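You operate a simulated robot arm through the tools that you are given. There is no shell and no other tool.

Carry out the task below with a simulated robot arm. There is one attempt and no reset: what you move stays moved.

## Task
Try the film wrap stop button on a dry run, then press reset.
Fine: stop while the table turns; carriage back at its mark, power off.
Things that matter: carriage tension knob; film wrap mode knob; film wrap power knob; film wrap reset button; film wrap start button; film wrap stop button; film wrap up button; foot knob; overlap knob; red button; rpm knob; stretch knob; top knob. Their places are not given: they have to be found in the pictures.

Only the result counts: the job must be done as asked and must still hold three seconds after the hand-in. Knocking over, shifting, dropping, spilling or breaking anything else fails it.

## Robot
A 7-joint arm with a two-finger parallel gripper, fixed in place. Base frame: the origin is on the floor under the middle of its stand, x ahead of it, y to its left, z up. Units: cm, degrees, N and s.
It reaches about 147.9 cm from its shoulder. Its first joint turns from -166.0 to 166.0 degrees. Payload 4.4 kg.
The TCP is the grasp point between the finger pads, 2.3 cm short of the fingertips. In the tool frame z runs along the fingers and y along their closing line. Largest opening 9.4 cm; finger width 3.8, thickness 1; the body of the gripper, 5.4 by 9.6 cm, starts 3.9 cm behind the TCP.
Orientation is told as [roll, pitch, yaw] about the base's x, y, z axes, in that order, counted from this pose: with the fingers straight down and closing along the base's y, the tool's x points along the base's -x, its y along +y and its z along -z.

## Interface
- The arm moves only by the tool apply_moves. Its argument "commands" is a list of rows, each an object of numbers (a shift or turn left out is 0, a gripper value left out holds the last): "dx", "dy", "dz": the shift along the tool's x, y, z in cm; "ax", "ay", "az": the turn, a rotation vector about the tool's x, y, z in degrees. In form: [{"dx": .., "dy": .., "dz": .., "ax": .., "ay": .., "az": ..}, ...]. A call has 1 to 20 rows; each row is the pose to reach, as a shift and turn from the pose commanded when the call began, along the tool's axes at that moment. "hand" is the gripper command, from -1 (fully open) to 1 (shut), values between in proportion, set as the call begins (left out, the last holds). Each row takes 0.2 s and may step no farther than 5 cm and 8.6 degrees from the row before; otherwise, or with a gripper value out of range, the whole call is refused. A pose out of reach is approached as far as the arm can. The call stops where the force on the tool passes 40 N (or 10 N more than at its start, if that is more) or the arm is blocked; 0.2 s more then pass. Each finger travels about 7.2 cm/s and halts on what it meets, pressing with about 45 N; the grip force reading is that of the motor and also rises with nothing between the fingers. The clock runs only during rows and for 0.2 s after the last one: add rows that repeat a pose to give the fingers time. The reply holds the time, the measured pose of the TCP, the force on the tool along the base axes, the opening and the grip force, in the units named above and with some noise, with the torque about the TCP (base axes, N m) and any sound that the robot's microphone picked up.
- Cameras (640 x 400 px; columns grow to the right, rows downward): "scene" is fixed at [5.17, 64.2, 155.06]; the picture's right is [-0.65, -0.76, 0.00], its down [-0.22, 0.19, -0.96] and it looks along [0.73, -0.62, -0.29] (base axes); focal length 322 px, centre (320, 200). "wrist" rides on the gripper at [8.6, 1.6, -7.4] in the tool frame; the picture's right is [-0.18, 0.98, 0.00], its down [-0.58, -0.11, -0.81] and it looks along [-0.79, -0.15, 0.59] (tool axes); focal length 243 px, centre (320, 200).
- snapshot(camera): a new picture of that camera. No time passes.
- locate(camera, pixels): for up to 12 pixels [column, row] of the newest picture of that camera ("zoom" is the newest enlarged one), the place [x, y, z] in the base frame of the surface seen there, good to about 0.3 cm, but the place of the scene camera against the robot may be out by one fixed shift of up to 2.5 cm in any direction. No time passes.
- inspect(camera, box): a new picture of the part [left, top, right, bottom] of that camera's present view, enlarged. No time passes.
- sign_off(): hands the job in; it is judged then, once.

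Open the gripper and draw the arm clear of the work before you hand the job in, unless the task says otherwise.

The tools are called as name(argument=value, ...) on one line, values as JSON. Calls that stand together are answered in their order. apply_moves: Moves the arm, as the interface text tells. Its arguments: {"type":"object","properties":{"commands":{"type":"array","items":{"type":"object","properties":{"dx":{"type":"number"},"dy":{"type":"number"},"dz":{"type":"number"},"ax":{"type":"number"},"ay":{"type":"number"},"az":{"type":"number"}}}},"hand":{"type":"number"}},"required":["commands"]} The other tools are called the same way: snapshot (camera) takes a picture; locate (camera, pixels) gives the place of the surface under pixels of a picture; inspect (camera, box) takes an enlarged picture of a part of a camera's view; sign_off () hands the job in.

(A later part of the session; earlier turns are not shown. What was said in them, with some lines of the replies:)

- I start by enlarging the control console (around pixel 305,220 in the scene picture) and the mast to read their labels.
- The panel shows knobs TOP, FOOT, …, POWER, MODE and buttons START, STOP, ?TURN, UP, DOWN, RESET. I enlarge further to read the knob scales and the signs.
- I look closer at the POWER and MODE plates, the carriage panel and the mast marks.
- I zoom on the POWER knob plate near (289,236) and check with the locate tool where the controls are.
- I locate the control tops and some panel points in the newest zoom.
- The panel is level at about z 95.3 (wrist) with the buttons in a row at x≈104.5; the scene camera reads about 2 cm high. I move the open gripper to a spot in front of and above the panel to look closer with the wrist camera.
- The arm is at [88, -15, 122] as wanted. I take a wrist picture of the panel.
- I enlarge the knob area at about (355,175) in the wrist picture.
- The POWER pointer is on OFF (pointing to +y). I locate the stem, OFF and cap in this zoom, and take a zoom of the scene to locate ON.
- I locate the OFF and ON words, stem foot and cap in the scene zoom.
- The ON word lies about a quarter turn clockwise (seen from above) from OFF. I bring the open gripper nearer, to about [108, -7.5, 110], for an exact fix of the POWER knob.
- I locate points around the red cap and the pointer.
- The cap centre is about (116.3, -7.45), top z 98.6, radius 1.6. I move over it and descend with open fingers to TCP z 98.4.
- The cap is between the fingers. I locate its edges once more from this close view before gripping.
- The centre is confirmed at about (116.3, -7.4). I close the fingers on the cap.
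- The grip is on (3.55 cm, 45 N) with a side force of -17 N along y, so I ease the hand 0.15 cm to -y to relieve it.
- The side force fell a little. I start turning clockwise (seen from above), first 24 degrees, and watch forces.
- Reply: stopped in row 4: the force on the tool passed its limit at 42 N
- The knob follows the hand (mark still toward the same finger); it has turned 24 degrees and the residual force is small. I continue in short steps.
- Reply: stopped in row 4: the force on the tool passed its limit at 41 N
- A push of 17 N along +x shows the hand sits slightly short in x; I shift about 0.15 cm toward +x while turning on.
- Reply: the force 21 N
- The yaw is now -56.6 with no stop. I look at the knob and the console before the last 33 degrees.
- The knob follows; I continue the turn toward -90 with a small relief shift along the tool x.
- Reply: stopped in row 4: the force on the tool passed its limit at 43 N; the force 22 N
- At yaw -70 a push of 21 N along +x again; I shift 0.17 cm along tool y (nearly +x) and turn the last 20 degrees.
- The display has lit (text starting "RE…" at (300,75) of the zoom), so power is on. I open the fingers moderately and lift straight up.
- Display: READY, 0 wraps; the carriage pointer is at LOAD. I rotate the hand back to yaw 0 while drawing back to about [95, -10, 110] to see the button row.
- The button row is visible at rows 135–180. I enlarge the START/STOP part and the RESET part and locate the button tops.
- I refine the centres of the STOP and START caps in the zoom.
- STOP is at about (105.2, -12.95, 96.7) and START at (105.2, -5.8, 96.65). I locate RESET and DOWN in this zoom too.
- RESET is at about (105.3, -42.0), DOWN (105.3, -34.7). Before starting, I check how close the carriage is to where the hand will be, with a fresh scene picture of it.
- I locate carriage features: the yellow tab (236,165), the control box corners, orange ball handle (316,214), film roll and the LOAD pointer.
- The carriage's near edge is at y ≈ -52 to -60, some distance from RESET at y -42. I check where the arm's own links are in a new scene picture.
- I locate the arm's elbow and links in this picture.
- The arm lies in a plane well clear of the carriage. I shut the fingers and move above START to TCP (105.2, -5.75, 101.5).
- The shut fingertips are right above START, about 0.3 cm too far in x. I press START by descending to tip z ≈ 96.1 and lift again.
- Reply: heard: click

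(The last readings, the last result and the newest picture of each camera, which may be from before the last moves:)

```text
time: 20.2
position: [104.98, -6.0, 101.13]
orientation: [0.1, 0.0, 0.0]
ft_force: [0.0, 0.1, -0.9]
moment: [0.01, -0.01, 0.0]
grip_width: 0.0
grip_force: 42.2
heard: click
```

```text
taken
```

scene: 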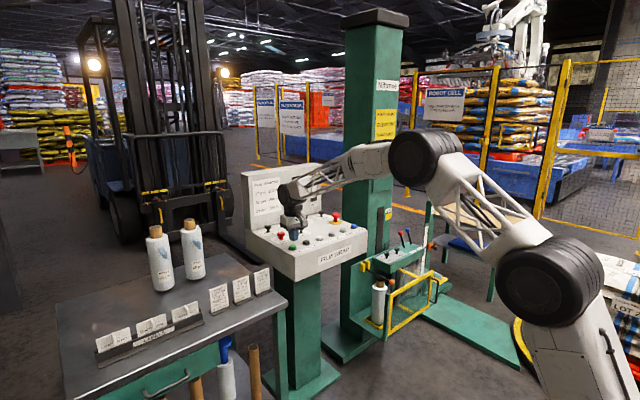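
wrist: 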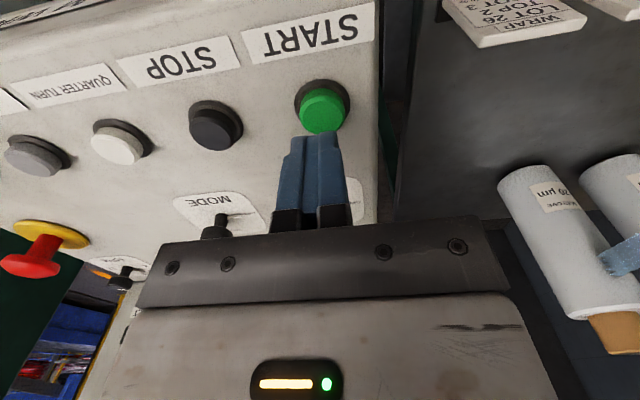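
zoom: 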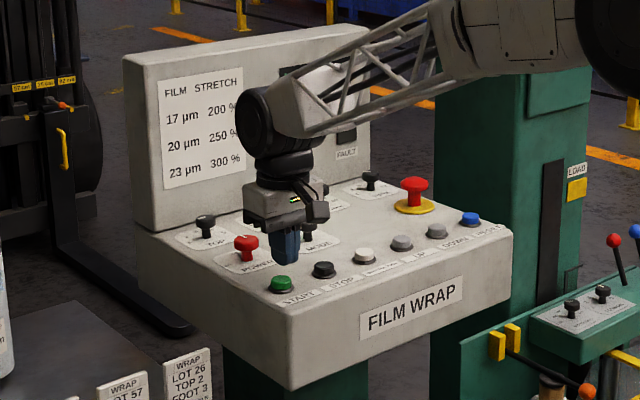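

A click was heard and the carriage has already moved below LOAD. I check whether the table turns by looking at the pallet at (620,300).

inspect(camera="scene", box=[500, 240, 640, 400])

inspect(camera="scene", box=[340, 190, 450, 310])

snapshot(camera="wrist")

```text
2.50 times, centred on (570, 320) of scene
```

zoom: 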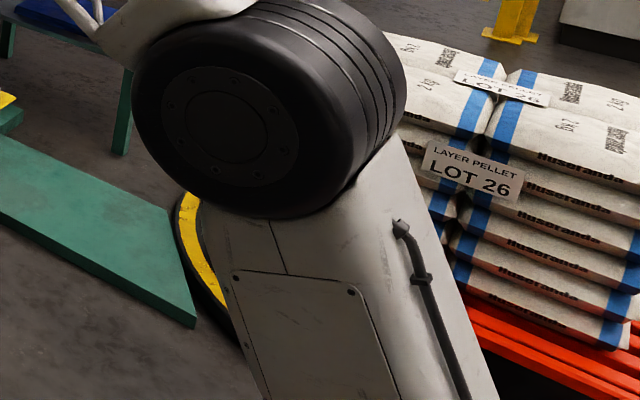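

```text
3.33 times, centred on (395, 250) of scene
```

zoom: 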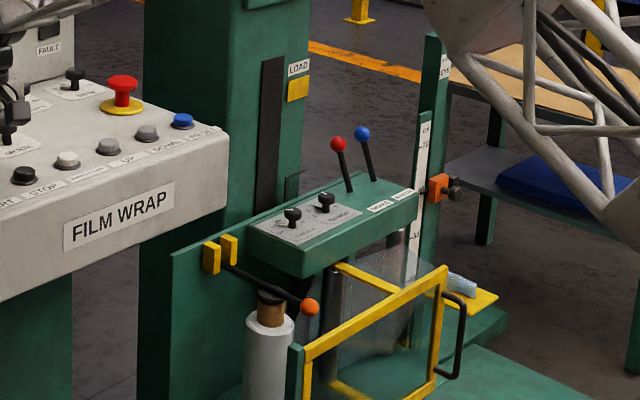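

```text
taken
```

wrist: 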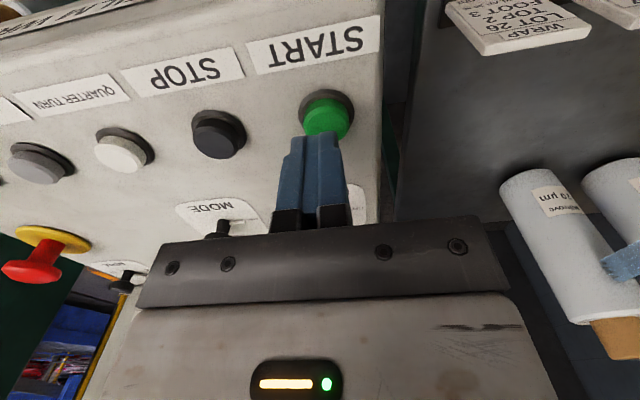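

I move the hand above STOP (7.1 cm toward -y), then compare the pallet picture to see whether the table turns.

apply_moves(commands=[{"dy": -3.6, "dx": -0.1, "dz": -0.3}, {"dy": -7.1, "dx": -0.1, "dz": -0.3}], hand=1)

inspect(camera="scene", box=[500, 240, 640, 400])

inspect(camera="scene", box=[235, 155, 375, 285])

snapshot(camera="wrist")

```text
time: 20.8
position: [104.98, -12.98, 101.49]
orientation: [0.1, -0.1, 0.2]
ft_force: [-0.4, 0.8, 0.1]
moment: [0.01, 0.0, -0.02]
grip_width: 0.0
grip_force: 42.8
```

```text
2.50 times, centred on (570, 320) of scene
```

zoom: 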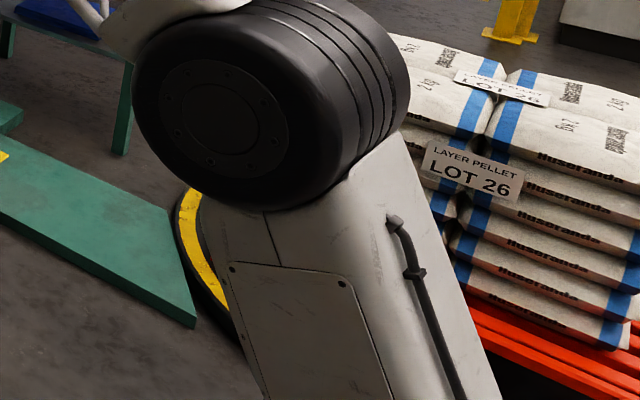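

```text
3.08 times, centred on (305, 220) of scene
```

zoom: 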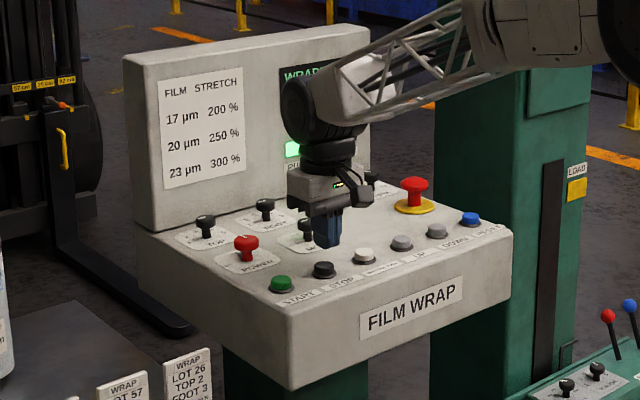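

```text
taken
```

wrist: 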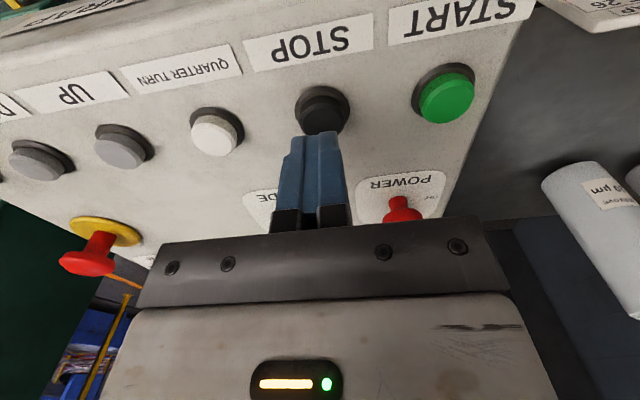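

RUN is lit and the display shows WRAP, but the pallet sign "LOT 26" is in the same place (472,170): the table does not turn yet, the carriage is still going down. I hold above STOP for a second and look again.

apply_moves(commands=[{"dx": 0}, {"dx": 0}, {"dx": 0}, {"dx": 0}])

inspect(camera="scene", box=[500, 240, 640, 400])

inspect(camera="scene", box=[340, 190, 450, 310])

```text
time: 21.8
position: [104.95, -13.18, 101.55]
orientation: [0.1, -0.1, 0.0]
ft_force: [-0.4, 0.4, 0.4]
moment: [-0.02, 0.03, -0.01]
grip_width: 0.0
grip_force: 42.3
```

```text
2.50 times, centred on (570, 320) of scene
```

zoom: 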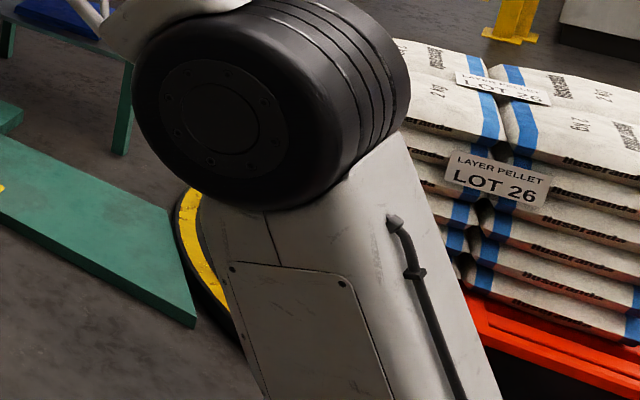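

```text
3.33 times, centred on (395, 250) of scene
```

zoom: 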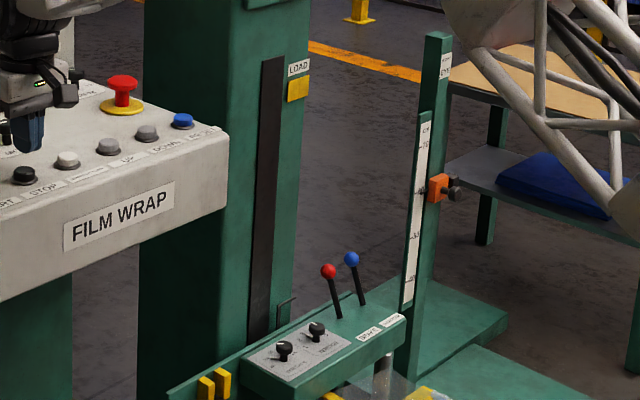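

The sign has moved to (497,180): the table now turns (carriage down at the foot). I press STOP now, descending 3.3 cm and lifting.

apply_moves(commands=[{"dx": 0.2, "dz": 1.5}, {"dx": 0.2, "dz": 2.4}, {"dx": 0.2, "dz": 2.9}, {"dx": 0.2, "dz": 3.3}, {"dx": 0.2, "dz": 2.4}, {"dx": 0.2, "dz": 0.0}], hand=1)

inspect(camera="scene", box=[500, 240, 640, 400])

inspect(camera="scene", box=[235, 155, 375, 285])

```text
time: 23.2
position: [104.72, -12.91, 101.59]
orientation: [0.1, -0.1, 0.1]
ft_force: [-0.3, 0.3, -0.2]
moment: [0.02, -0.01, 0.03]
grip_width: 0.01
grip_force: 42.8
heard: click
```

```text
2.50 times, centred on (570, 320) of scene
```

zoom: 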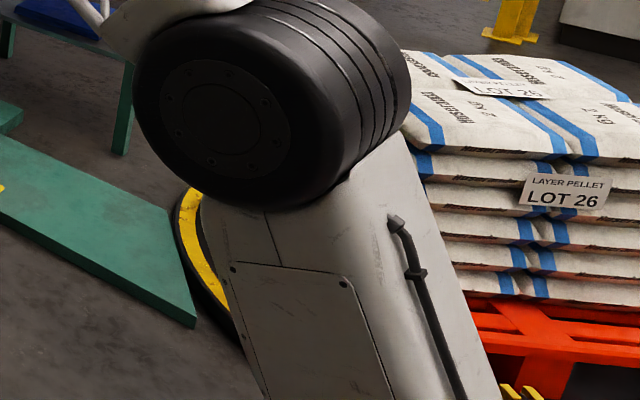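

```text
3.08 times, centred on (305, 220) of scene
```

zoom: 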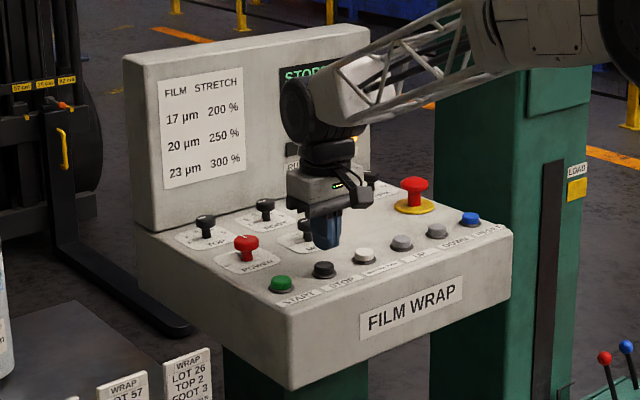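

STOP clicked; the display reads STOP… and the RUN lamp is out. I raise a little and travel 29 cm along -y to above RESET.

apply_moves(commands=[{"dx": -0.1, "dy": -2, "dz": -2}, {"dx": -0.3, "dy": -6, "dz": -4}, {"dx": -0.3, "dy": -10.5, "dz": -4}, {"dx": -0.3, "dy": -15, "dz": -4}, {"dx": -0.3, "dy": -19.5, "dz": -4}, {"dx": -0.3, "dy": -24, "dz": -4}, {"dx": -0.3, "dy": -27.5, "dz": -3}, {"dx": -0.3, "dy": -29, "dz": 0}, {"dx": -0.3, "dy": -29, "dz": 0}], hand=1)

snapshot(camera="scene")

inspect(camera="scene", box=[235, 155, 375, 285])

snapshot(camera="wrist")

```text
time: 25.2
position: [105.19, -42.13, 101.42]
orientation: [0.2, 0.0, 0.1]
ft_force: [0.5, 0.0, -0.2]
moment: [-0.04, 0.02, -0.02]
grip_width: 0.02
grip_force: 42.4
```

```text
taken
```

scene: 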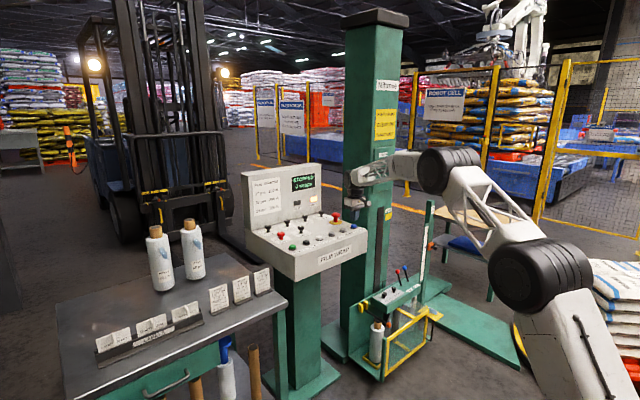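

```text
3.08 times, centred on (305, 220) of scene
```

zoom: 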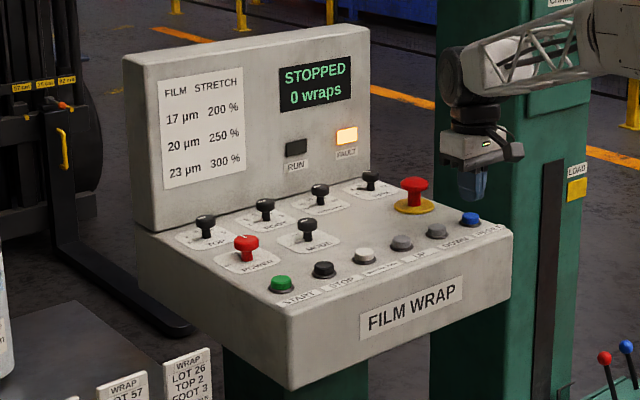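

```text
taken
```

wrist: 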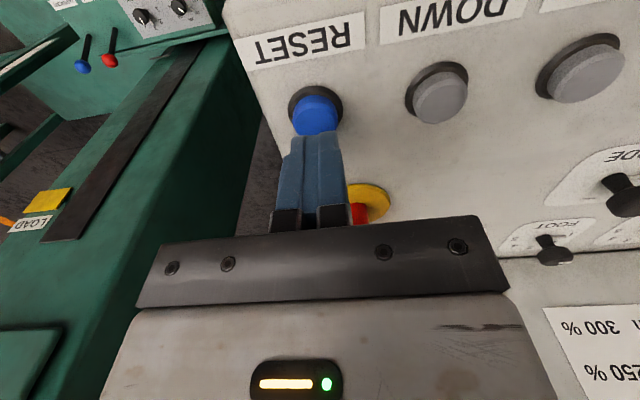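

Display: STOPPED, 0 wraps, FAULT lamp on. RESET is just beneath the fingertips at (316,113); I press it with a 0.2 cm correction.

apply_moves(commands=[{"dx": 0.2, "dy": -0.2, "dz": 1.5}, {"dx": 0.2, "dy": -0.2, "dz": 2.4}, {"dx": 0.2, "dy": -0.2, "dz": 2.9}, {"dx": 0.2, "dy": -0.2, "dz": 3.3}, {"dx": 0.2, "dy": -0.2, "dz": 2.4}, {"dx": 0.2, "dy": -0.2, "dz": 0.0}], hand=1)

snapshot(camera="scene")

inspect(camera="scene", box=[235, 155, 375, 285])

```text
time: 26.6
position: [105.21, -42.11, 101.24]
orientation: [0.2, -0.1, 0.1]
ft_force: [0.7, -1.0, -0.3]
moment: [0.0, -0.02, 0.0]
grip_width: 0.0
grip_force: 42.8
heard: click
```

```text
taken
```

scene: 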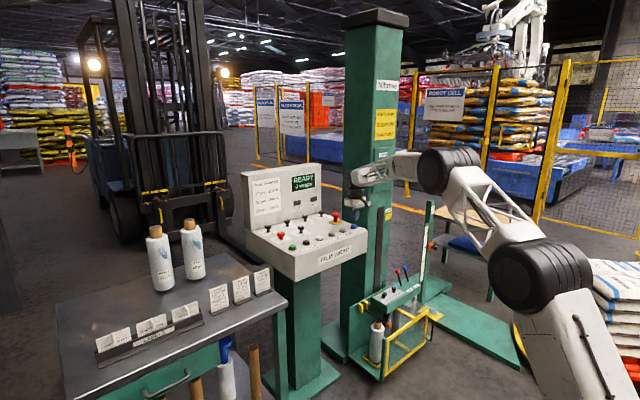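

```text
3.08 times, centred on (305, 220) of scene
```

zoom: 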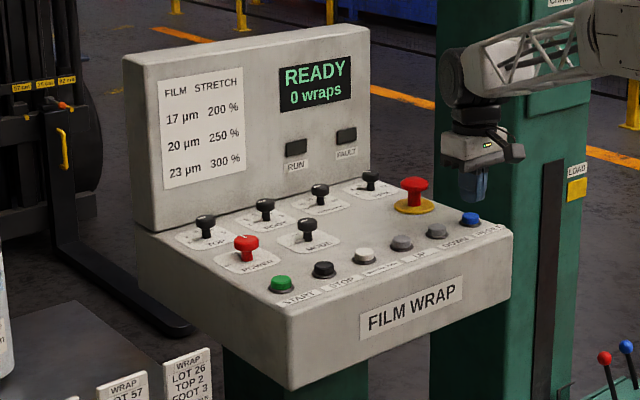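

Display: READY, FAULT cleared. I wait a second to see whether the carriage rises by itself.

apply_moves(commands=[{"dz": -2}, {"dz": -4}, {"dz": -4}, {"dz": -4}, {"dz": -4}], hand=1)

inspect(camera="scene", box=[340, 190, 450, 380])

inspect(camera="scene", box=[270, 195, 355, 250])

```text
time: 27.8
position: [104.93, -42.27, 105.34]
orientation: [0.1, -0.1, 0.0]
ft_force: [0.9, -0.8, 0.0]
moment: [-0.01, 0.02, 0.02]
grip_width: 0.01
grip_force: 42.6
```

```text
2.11 times, centred on (395, 285) of scene
```

zoom: 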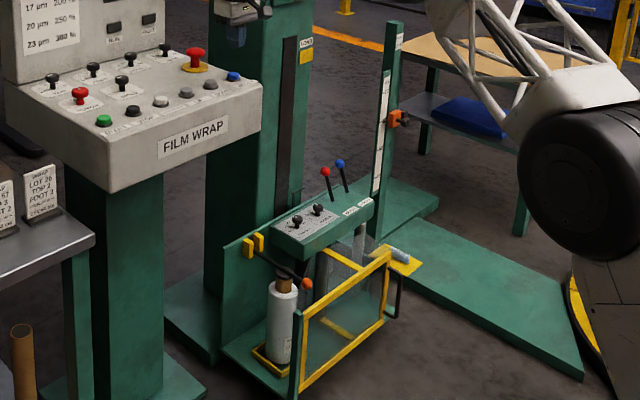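

```text
7.27 times, centred on (312, 222) of scene
```

zoom: 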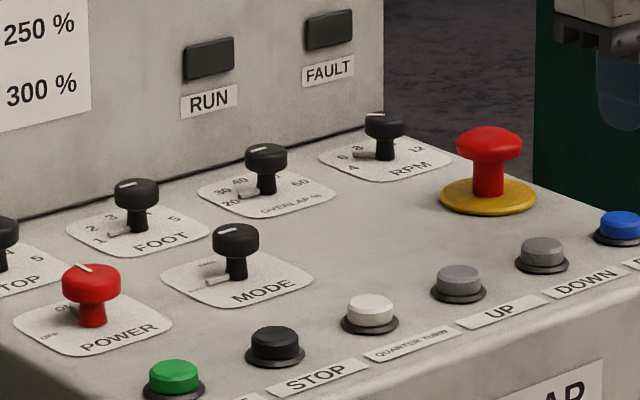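

The carriage stays down (lever ball still at (397,271)), so it must be jogged with UP. I move above UP at (105.3, -27.4).

apply_moves(commands=[{"dx": 0, "dy": 3.5}, {"dx": -0.1, "dy": 7.5}, {"dx": -0.1, "dy": 11.5}, {"dx": -0.1, "dy": 14.8, "dz": 1}, {"dx": -0.1, "dy": 14.8, "dz": 4}, {"dx": -0.1, "dy": 14.8, "dz": 4}], hand=1)

snapshot(camera="wrist")

snapshot(camera="scene")

```text
time: 29.2
position: [105.11, -27.35, 101.58]
orientation: [0.2, -0.1, 0.1]
ft_force: [-0.4, 0.8, -0.1]
moment: [0.02, -0.01, -0.01]
grip_width: 0.0
grip_force: 42.6
```

```text
taken
```

wrist: 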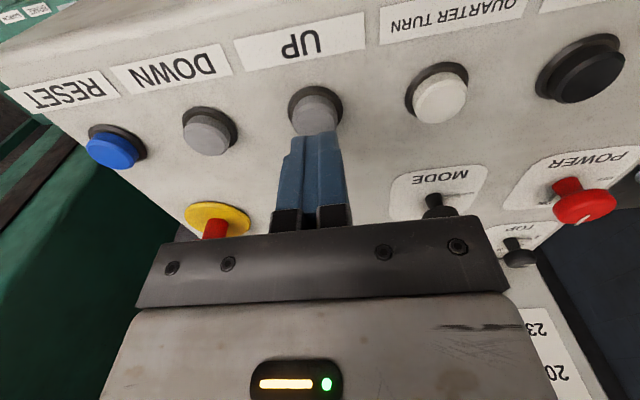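

```text
taken
```

scene: 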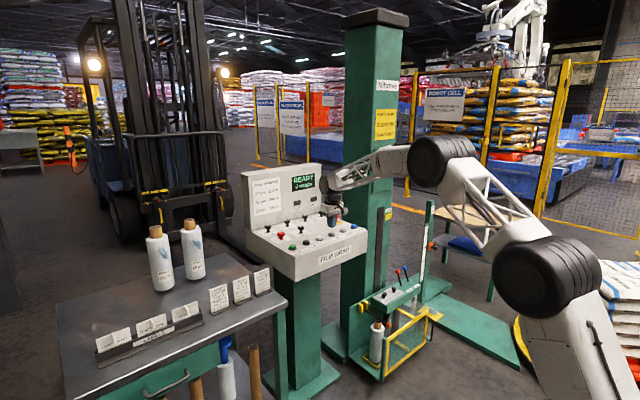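

The tips are above UP (314,108). I press UP and hold it briefly to see whether the carriage moves in this mode.

apply_moves(commands=[{"dx": 0.3, "dy": -0.1, "dz": 1.5}, {"dx": 0.3, "dy": -0.1, "dz": 2.4}, {"dx": 0.3, "dy": -0.1, "dz": 2.9}, {"dx": 0.3, "dy": -0.1, "dz": 3.3}], hand=1)

snapshot(camera="scene")

inspect(camera="scene", box=[340, 190, 450, 380])

```text
time: 30.2
position: [104.83, -27.28, 98.07]
orientation: [0.1, -0.2, 0.1]
ft_force: [1.0, 1.7, 3.4]
moment: [0.07, 0.02, 0.02]
grip_width: 0.0
grip_force: 42.2
heard: click
```

```text
taken
```

scene: 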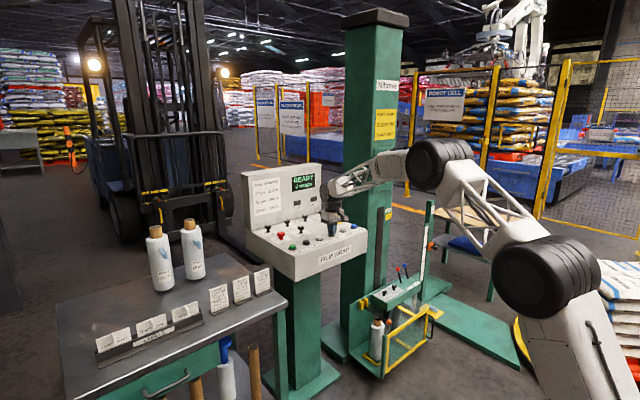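

```text
2.11 times, centred on (395, 285) of scene
```

zoom: 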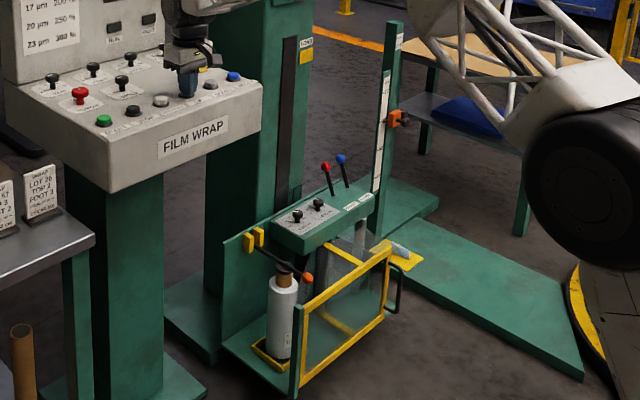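

The carriage rose slightly (lever ball from (325,171) to (325,166) in the zoom): UP jogs in this mode while held. I keep it held for 5 more rows and measure.

apply_moves(commands=[{"dz": 0}, {"dz": 0}, {"dz": 0}, {"dz": 0}, {"dz": 0}], hand=1)

inspect(camera="scene", box=[340, 190, 450, 380])

```text
time: 31.4
position: [104.76, -27.46, 98.15]
orientation: [0.1, -0.3, 0.0]
ft_force: [1.9, 0.5, 6.2]
moment: [0.01, -0.03, 0.01]
grip_width: 0.01
grip_force: 42.4
```

```text
2.11 times, centred on (395, 285) of scene
```

zoom: 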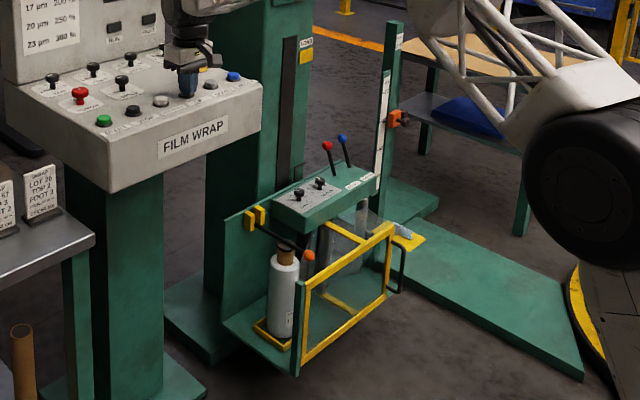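

The carriage rises at roughly 5 cm/s; about 6 s remain to LOAD. I hold for 15 more rows and re-measure.

apply_moves(commands=[{"dz": 0}, {"dz": 0}, {"dz": 0}, {"dz": 0}, {"dz": 0}, {"dz": 0}, {"dz": 0}, {"dz": 0}, {"dz": 0}, {"dz": 0}, {"dz": 0}, {"dz": 0}, {"dz": 0}, {"dz": 0}, {"dz": 0}], hand=1)

inspect(camera="scene", box=[340, 180, 450, 310])

```text
time: 34.6
position: [104.78, -27.37, 98.18]
orientation: [0.0, -0.1, 0.1]
ft_force: [0.1, -0.3, 5.9]
moment: [-0.04, -0.04, 0.01]
grip_width: 0.01
grip_force: 42.2
```

```text
3.08 times, centred on (395, 245) of scene
```

zoom: 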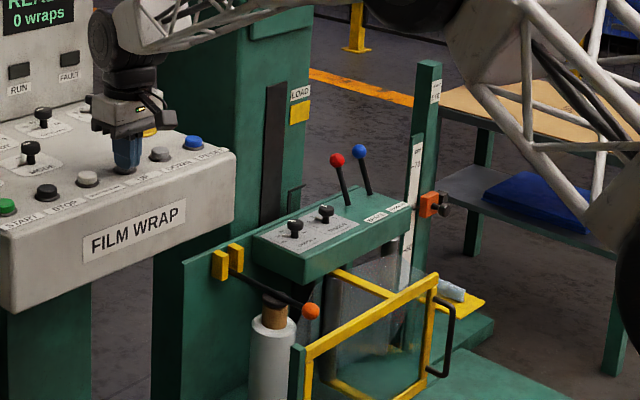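

The lever ball is now at scene row 232 (target 208.6, rate 8.5 px/s). I hold 9 more rows (2 s) and zoom in.

apply_moves(commands=[{"dz": 0}, {"dz": 0}, {"dz": 0}, {"dz": 0}, {"dz": 0}, {"dz": 0}, {"dz": 0}, {"dz": 0}, {"dz": 0}], hand=1)

inspect(camera="scene", box=[375, 195, 405, 235])

```text
time: 36.6
position: [104.63, -27.4, 98.08]
orientation: [0.1, -0.1, 0.1]
ft_force: [0.1, -0.5, 6.0]
moment: [-0.02, -0.01, -0.02]
grip_width: 0.0
grip_force: 42.3
```

```text
10.00 times, centred on (390, 215) of scene
```

zoom: 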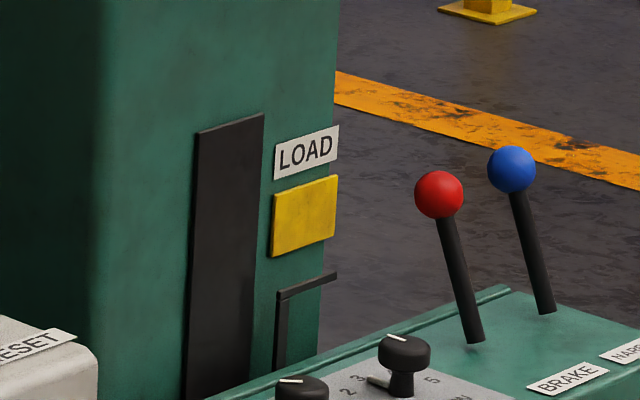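

The same view as at the start: the pointer is now at row 285 against 228 at home, i.e. about 0.65 s short. I hold one more row and check.

apply_moves(commands=[{"dz": 0}], hand=1)

inspect(camera="scene", box=[375, 195, 405, 235])

```text
time: 37.0
position: [104.77, -27.38, 98.05]
orientation: [0.1, -0.1, 0.1]
ft_force: [0.3, 0.5, 5.3]
moment: [0.01, -0.02, 0.0]
grip_width: 0.0
grip_force: 42.2
```

```text
10.00 times, centred on (390, 215) of scene
```

zoom: 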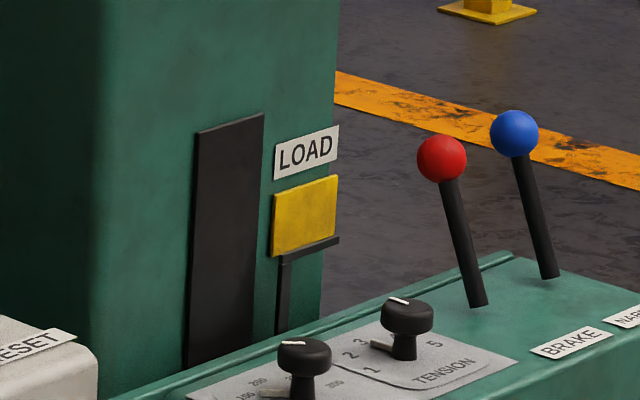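

Pointer remaining: 23 zoom px, about 0.25 s. I hold one row (0.2 s) and then lift off quickly.

apply_moves(commands=[{"dz": 0}, {"dz": -3}, {"dz": -4}], hand=1)

inspect(camera="scene", box=[375, 195, 405, 235])

snapshot(camera="scene")

```text
time: 37.8
position: [104.71, -27.36, 102.07]
orientation: [0.1, -0.1, 0.1]
ft_force: [-0.5, 0.4, -0.6]
moment: [0.03, -0.02, 0.0]
grip_width: 0.0
grip_force: 42.4
```

```text
10.00 times, centred on (390, 215) of scene
```

zoom: 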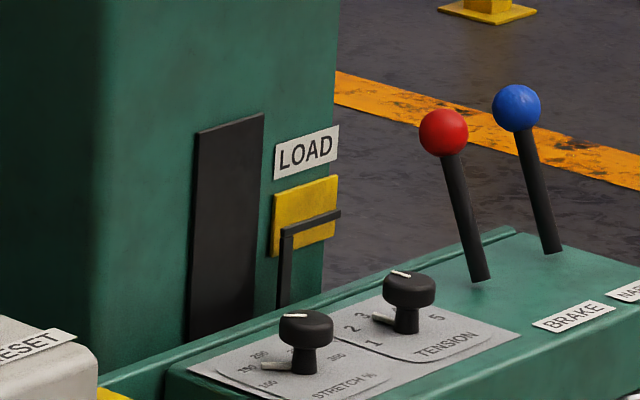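

```text
taken
```

scene: 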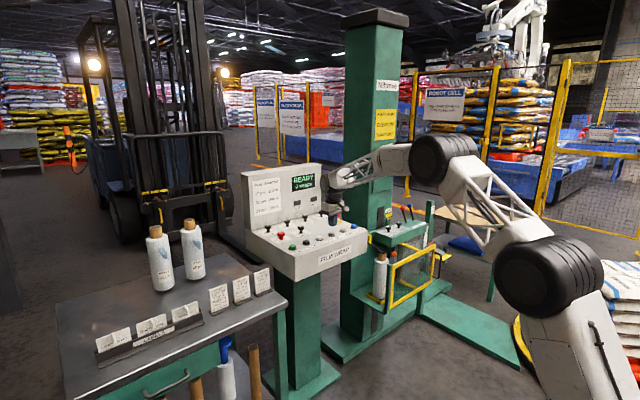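

The pointer is back on the LOAD mark (ball at (443,133), start (443,135)). Now power off: I rise, open the fingers to 6 cm and go over the POWER knob with the hand at yaw -90.

apply_moves(commands=[{"dz": -4}, {"dz": -8.5}, {"dx": -1, "dy": 1.7, "dz": -9, "az": 7.5}, {"dx": -2, "dy": 3.4, "dz": -9, "az": 15}, {"dx": -3, "dy": 5.1, "dz": -9, "az": 22.5}, {"dx": -4, "dy": 6.8, "dz": -9, "az": 30}, {"dx": -5, "dy": 8.5, "dz": -9, "az": 37.5}, {"dx": -6, "dy": 10.2, "dz": -9, "az": 45}, {"dx": -7, "dy": 11.9, "dz": -9, "az": 52.5}, {"dx": -8, "dy": 13.6, "dz": -9, "az": 60}, {"dx": -9, "dy": 15.3, "dz": -9, "az": 67.5}, {"dx": -10, "dy": 17, "dz": -9, "az": 75}, {"dx": -11, "dy": 18.7, "dz": -9, "az": 82.5}, {"dx": -11.7, "dy": 20, "dz": -9, "az": 90}, {"dx": -11.7, "dy": 20, "dz": -9, "az": 90}], hand=-0.3)

snapshot(camera="wrist")

inspect(camera="scene", box=[235, 155, 375, 285])

```text
time: 41.0
position: [116.48, -7.48, 111.26]
orientation: [0.2, 0.1, -89.9]
ft_force: [-0.5, 0.1, 0.2]
moment: [0.01, -0.01, 0.02]
grip_width: 6.11
grip_force: 0.1
```

```text
taken
```

wrist: 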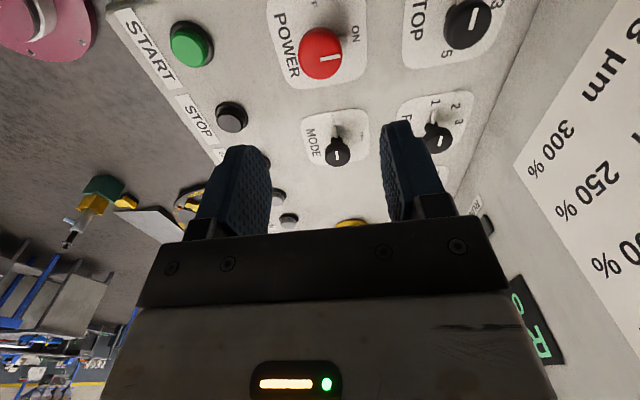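

```text
3.08 times, centred on (305, 220) of scene
```

zoom: 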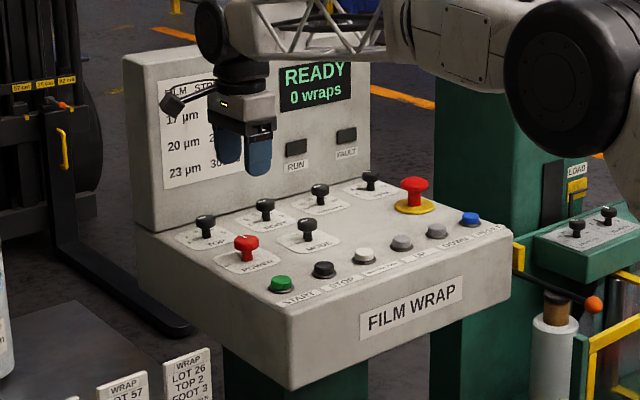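

The knob's mark points to ON and the cap is at (322,55). I locate its edges for the axis.

locate(camera="wrist", pixels=[[322, 58], [302, 52], [341, 48], [322, 34], [322, 77], [330, 58]])

```text
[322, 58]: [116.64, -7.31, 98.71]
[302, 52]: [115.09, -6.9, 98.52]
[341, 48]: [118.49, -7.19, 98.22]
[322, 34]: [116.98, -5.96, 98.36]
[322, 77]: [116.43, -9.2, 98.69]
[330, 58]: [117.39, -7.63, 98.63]
```

The axis is at about (116.5, -7.4), right under the TCP. I descend to z 98.4.

apply_moves(commands=[{"dz": 4}, {"dz": 8}, {"dz": 10.5}, {"dz": 12}, {"dz": 12.8}, {"dz": 12.8}], hand=-0.3)

snapshot(camera="wrist")

```text
time: 42.4
position: [116.29, -7.32, 98.42]
orientation: [0.0, 0.1, -89.9]
ft_force: [0.8, -0.1, -0.3]
moment: [-0.03, 0.0, 0.0]
grip_width: 6.12
grip_force: 0.0
```

```text
taken
```

wrist: 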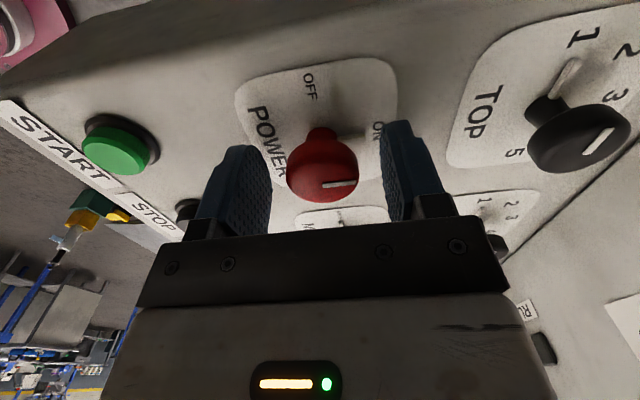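

The cap is centred between the fingers. I close on it.

apply_moves(commands=[{"dz": 0}, {"dz": 0}, {"dz": 0}], hand=1)

```text
time: 43.2
position: [116.6, -7.44, 98.42]
orientation: [0.3, 0.1, -89.8]
ft_force: [16.3, 0.7, -5.2]
moment: [0.1, -0.27, 0.01]
grip_width: 3.57
grip_force: 45.4
stopped in row 3: the force on the tool passed its limit at 41 N (the readings are from after the stop); the commanded pose is now the measured one
```

Gripped; the push of 16 N in +x means the axis is about 0.1 cm further in x. I correct by 0.1 and start turning counterclockwise in small steps.

apply_moves(commands=[{"dy": 0.1}, {"dy": 0.1, "az": -4}, {"dy": 0.1, "az": -8}, {"dy": 0.1, "az": -12}, {"dy": 0.1, "az": -16}])

```text
time: 44.5
position: [116.53, -7.36, 98.35]
orientation: [0.1, 0.1, -74.3]
ft_force: [-15.7, 3.0, 1.8]
moment: [-0.03, 0.3, -0.07]
grip_width: 3.54
grip_force: 45.5
stopped in row 5: the force on the tool passed its limit at 43 N (the readings are from after the stop); the commanded pose is now the measured one
```

At yaw -74 the push is -16 N in x; I ease 0.08 cm back and continue.

apply_moves(commands=[{"dy": -0.08}, {"dy": -0.08, "az": -4}, {"dy": -0.08, "az": -8}, {"dy": -0.08, "az": -12}, {"dy": -0.08, "az": -16}])

```text
time: 45.7
position: [116.29, -7.3, 98.42]
orientation: [0.2, -0.1, -58.3]
ft_force: [6.9, 1.5, 6.9]
moment: [0.29, 0.04, 0.01]
grip_width: 3.56
grip_force: 45.2
```

Forces are low at yaw -58. I continue turning another 20 degrees.

apply_moves(commands=[{"dy": 0.03, "az": -4}, {"dy": 0.03, "az": -8}, {"dy": 0.03, "az": -12}, {"dy": 0.03, "az": -16}, {"dy": 0.03, "az": -20}])

```text
time: 46.8
position: [116.39, -7.5, 98.42]
orientation: [0.1, 0.0, -40.3]
ft_force: [-15.7, 0.4, 4.4]
moment: [-0.1, 0.31, -0.04]
grip_width: 3.54
grip_force: 45.0
stopped in row 5: the force on the tool passed its limit at 43 N (the readings are from after the stop); the commanded pose is now the measured one
```

At yaw -40 the push is -16 N in x; I shift slightly (dx +0.08, dy -0.06) and continue.

apply_moves(commands=[{"dx": 0.08, "dy": -0.06}, {"dx": 0.08, "dy": -0.06, "az": -4}, {"dx": 0.08, "dy": -0.06, "az": -8}, {"dx": 0.08, "dy": -0.06, "az": -12}, {"dx": 0.08, "dy": -0.06, "az": -16}])

```text
time: 48.0
position: [116.3, -7.49, 98.38]
orientation: [0.0, 0.0, -24.2]
ft_force: [33.5, -15.8, -2.2]
moment: [-0.31, -0.59, -0.04]
grip_width: 3.54
grip_force: 44.9
```

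There is a 37 N drag along tool -x; I relieve it with dx -0.15 before going on.

apply_moves(commands=[{"dx": -0.08}, {"dx": -0.14}])

```text
time: 48.6
position: [116.31, -7.3, 98.43]
orientation: [-0.1, 0.1, -24.3]
ft_force: [-29.8, -10.6, 8.2]
moment: [0.07, 1.02, 0.0]
grip_width: 3.58
grip_force: 45.4
```

Slightly overshot; I step back 0.05 cm and turn on toward yaw -12.

apply_moves(commands=[{"dx": 0.05, "dy": -0.05}, {"dx": 0.05, "dy": -0.05, "az": -4}, {"dx": 0.05, "dy": -0.05, "az": -8}, {"dx": 0.05, "dy": -0.05, "az": -12}])

snapshot(camera="wrist")

inspect(camera="scene", box=[235, 155, 375, 285])

```text
time: 49.6
position: [116.41, -7.51, 98.47]
orientation: [0.1, 0.0, -12.3]
ft_force: [-14.5, -9.7, 8.4]
moment: [-0.06, 0.47, -0.01]
grip_width: 3.55
grip_force: 45.0
```

```text
taken
```

wrist: 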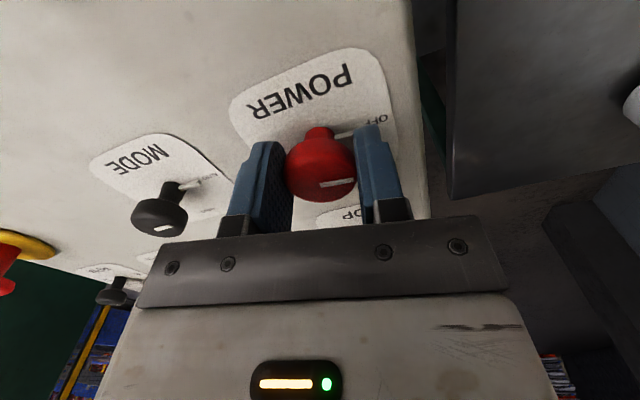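

```text
3.08 times, centred on (305, 220) of scene
```

zoom: 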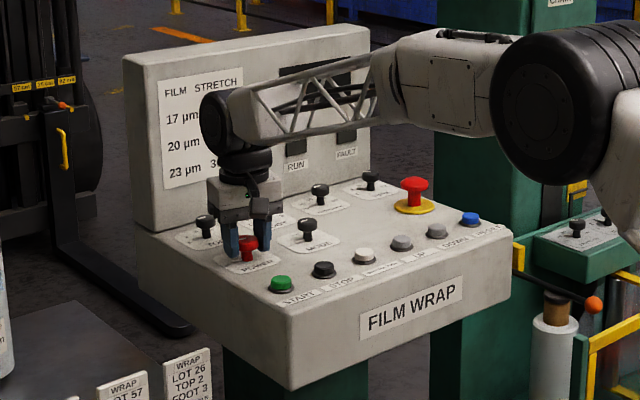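

The display has gone dark. I turn the last 12 degrees to bring the pointer fully to OFF.

apply_moves(commands=[{"dx": 0.04, "dy": -0.03, "az": -4}, {"dx": 0.04, "dy": -0.03, "az": -8}, {"dx": 0.04, "dy": -0.03, "az": -12.3}, {"dx": 0.04, "dy": -0.03, "az": -12.3}])

snapshot(camera="wrist")

```text
time: 50.6
position: [116.32, -7.52, 98.45]
orientation: [0.2, -0.1, 0.1]
ft_force: [-6.0, -4.6, 5.5]
moment: [-0.04, 0.19, -0.65]
grip_width: 3.59
grip_force: 44.7
```

```text
taken
```

wrist: 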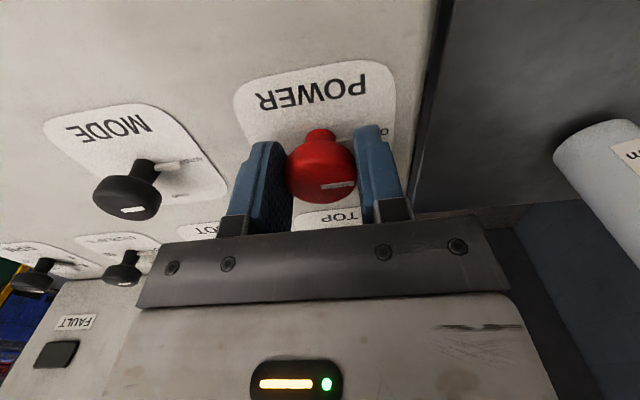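

A torque of -0.65 N m shows the knob is against its OFF end. I open the fingers and lift straight up.

apply_moves(commands=[{"dz": 0}, {"dz": 0}, {"dz": 0}, {"dz": -2}, {"dz": -5}, {"dz": -9}, {"dz": -13}, {"dz": -13}], hand=-0.3)

inspect(camera="scene", box=[235, 155, 375, 285])

inspect(camera="scene", box=[276, 228, 300, 243])

```text
time: 52.4
position: [116.22, -7.45, 111.29]
orientation: [0.1, 0.0, 0.0]
ft_force: [-0.1, -0.2, -0.1]
moment: [-0.04, 0.01, 0.01]
grip_width: 6.12
grip_force: 0.1
```

```text
3.08 times, centred on (305, 220) of scene
```

zoom: 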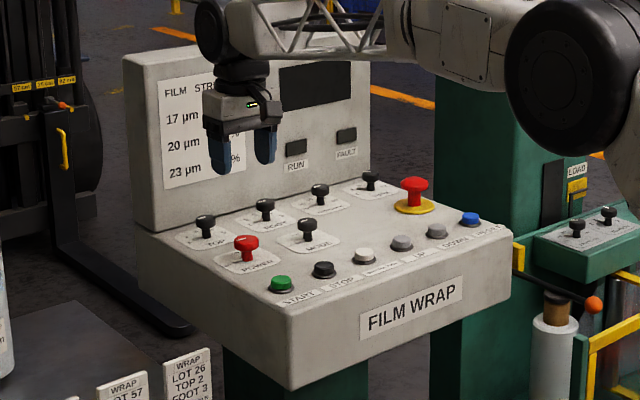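

```text
16.00 times, centred on (288, 236) of scene
```

zoom: 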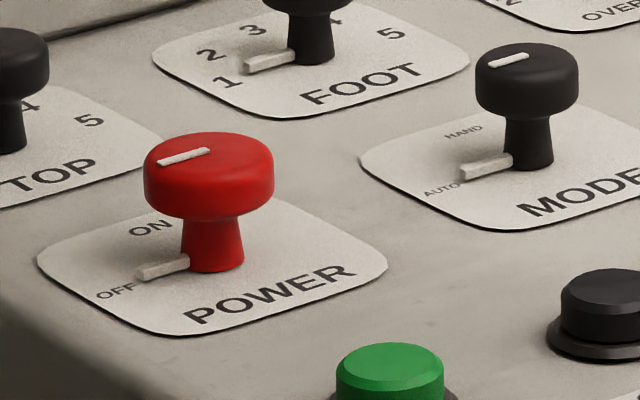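

The POWER knob is on OFF exactly as at the start, the display is dark. I open fully and draw the arm back clear of the console.

apply_moves(commands=[{"dx": 3, "dy": -0.8, "dz": -1.2}, {"dx": 7, "dy": -1.9, "dz": -2.7}, {"dx": 11.2, "dy": -3, "dz": -4.3}, {"dx": 15.4, "dy": -4.1, "dz": -5.9}, {"dx": 19.6, "dy": -5.2, "dz": -7.5}, {"dx": 23.8, "dy": -6.4, "dz": -9.1}, {"dx": 28, "dy": -7.5, "dz": -10.7}, {"dx": 32, "dy": -9.5, "dz": -11.2}, {"dx": 36, "dy": -11.5, "dz": -11.7}, {"dx": 40, "dy": -13.5, "dz": -12.2}, {"dx": 44, "dy": -15.5, "dz": -12.7}, {"dx": 47, "dy": -17, "dz": -13}, {"dx": 47, "dy": -17, "dz": -13}], hand=-1)

snapshot(camera="scene")

inspect(camera="scene", box=[375, 195, 405, 235])

inspect(camera="scene", box=[235, 155, 375, 285])

inspect(camera="scene", box=[90, 230, 280, 360])

```text
time: 55.2
position: [69.42, -24.33, 124.16]
orientation: [0.1, 0.0, 0.1]
ft_force: [-0.3, 0.7, 0.1]
moment: [0.02, 0.02, -0.03]
grip_width: 9.42
grip_force: 0.2
```

```text
taken
```

scene: 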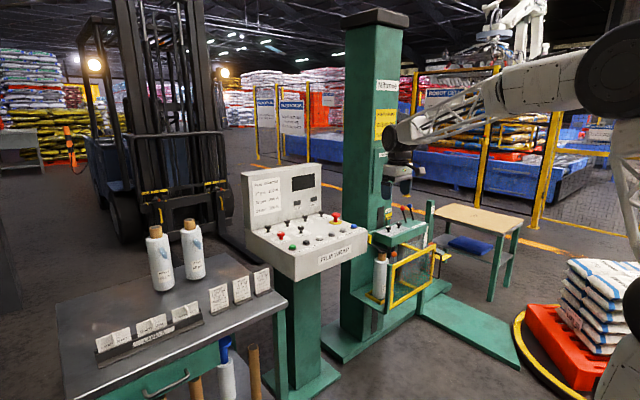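

```text
10.00 times, centred on (390, 215) of scene
```

zoom: 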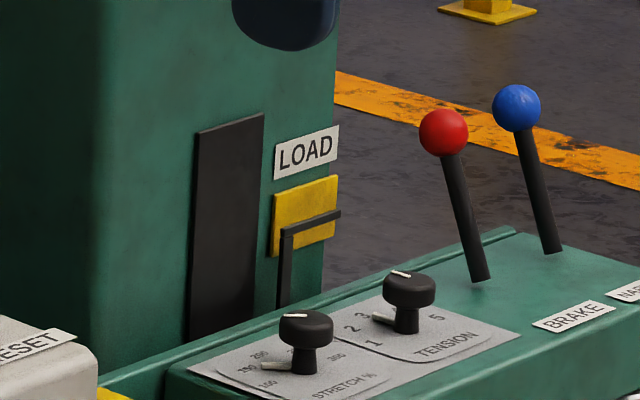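

```text
3.08 times, centred on (305, 220) of scene
```

zoom: 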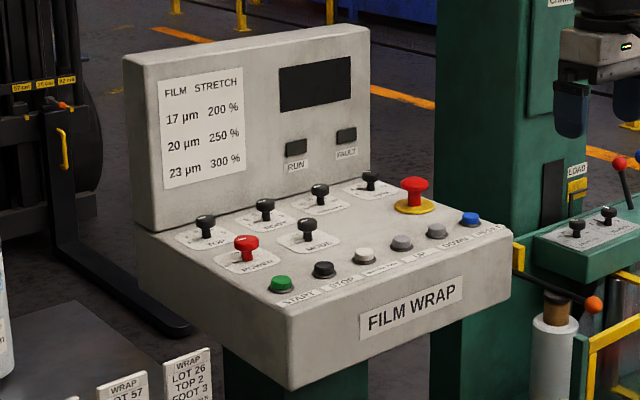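

```text
3.08 times, centred on (185, 295) of scene
```

zoom: 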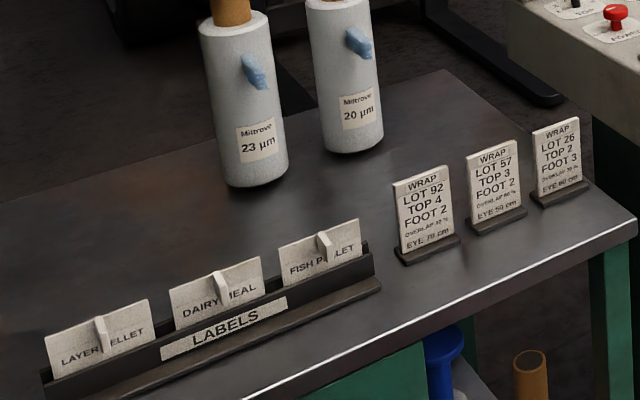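

The carriage pointer is on the LOAD mark, POWER is OFF with the display and lamps dark, and the other settings look unchanged. The table was stopped mid-turn and RESET was pressed. The arm is clear with the gripper open, so I hand the job in.

sign_off()

```text
The job is handed in.
```

The stop button works. On a dry run with no film attached, I pressed STOP while the table was turning. The display changed to STOPPED and the FAULT lamp came on.

- **Reset:** RESET cleared the fault and the display went back to READY. It did not bring the carriage back up from the foot.
- **Carriage:** I held UP until its pointer was back on the LOAD mark. It sits within a few millimetres of where it started.
- **Power:** The power knob is back on OFF, and the display and both lamps are dark.
- **Settings:** The other knobs look unchanged. I did not use DOWN, QUARTER TURN or the red button.
- **Pallet:** It is turned from its starting angle, because the table was stopped partway round and I did not turn it back.

The gripper is open and the arm is clear of the console. The job is handed in.
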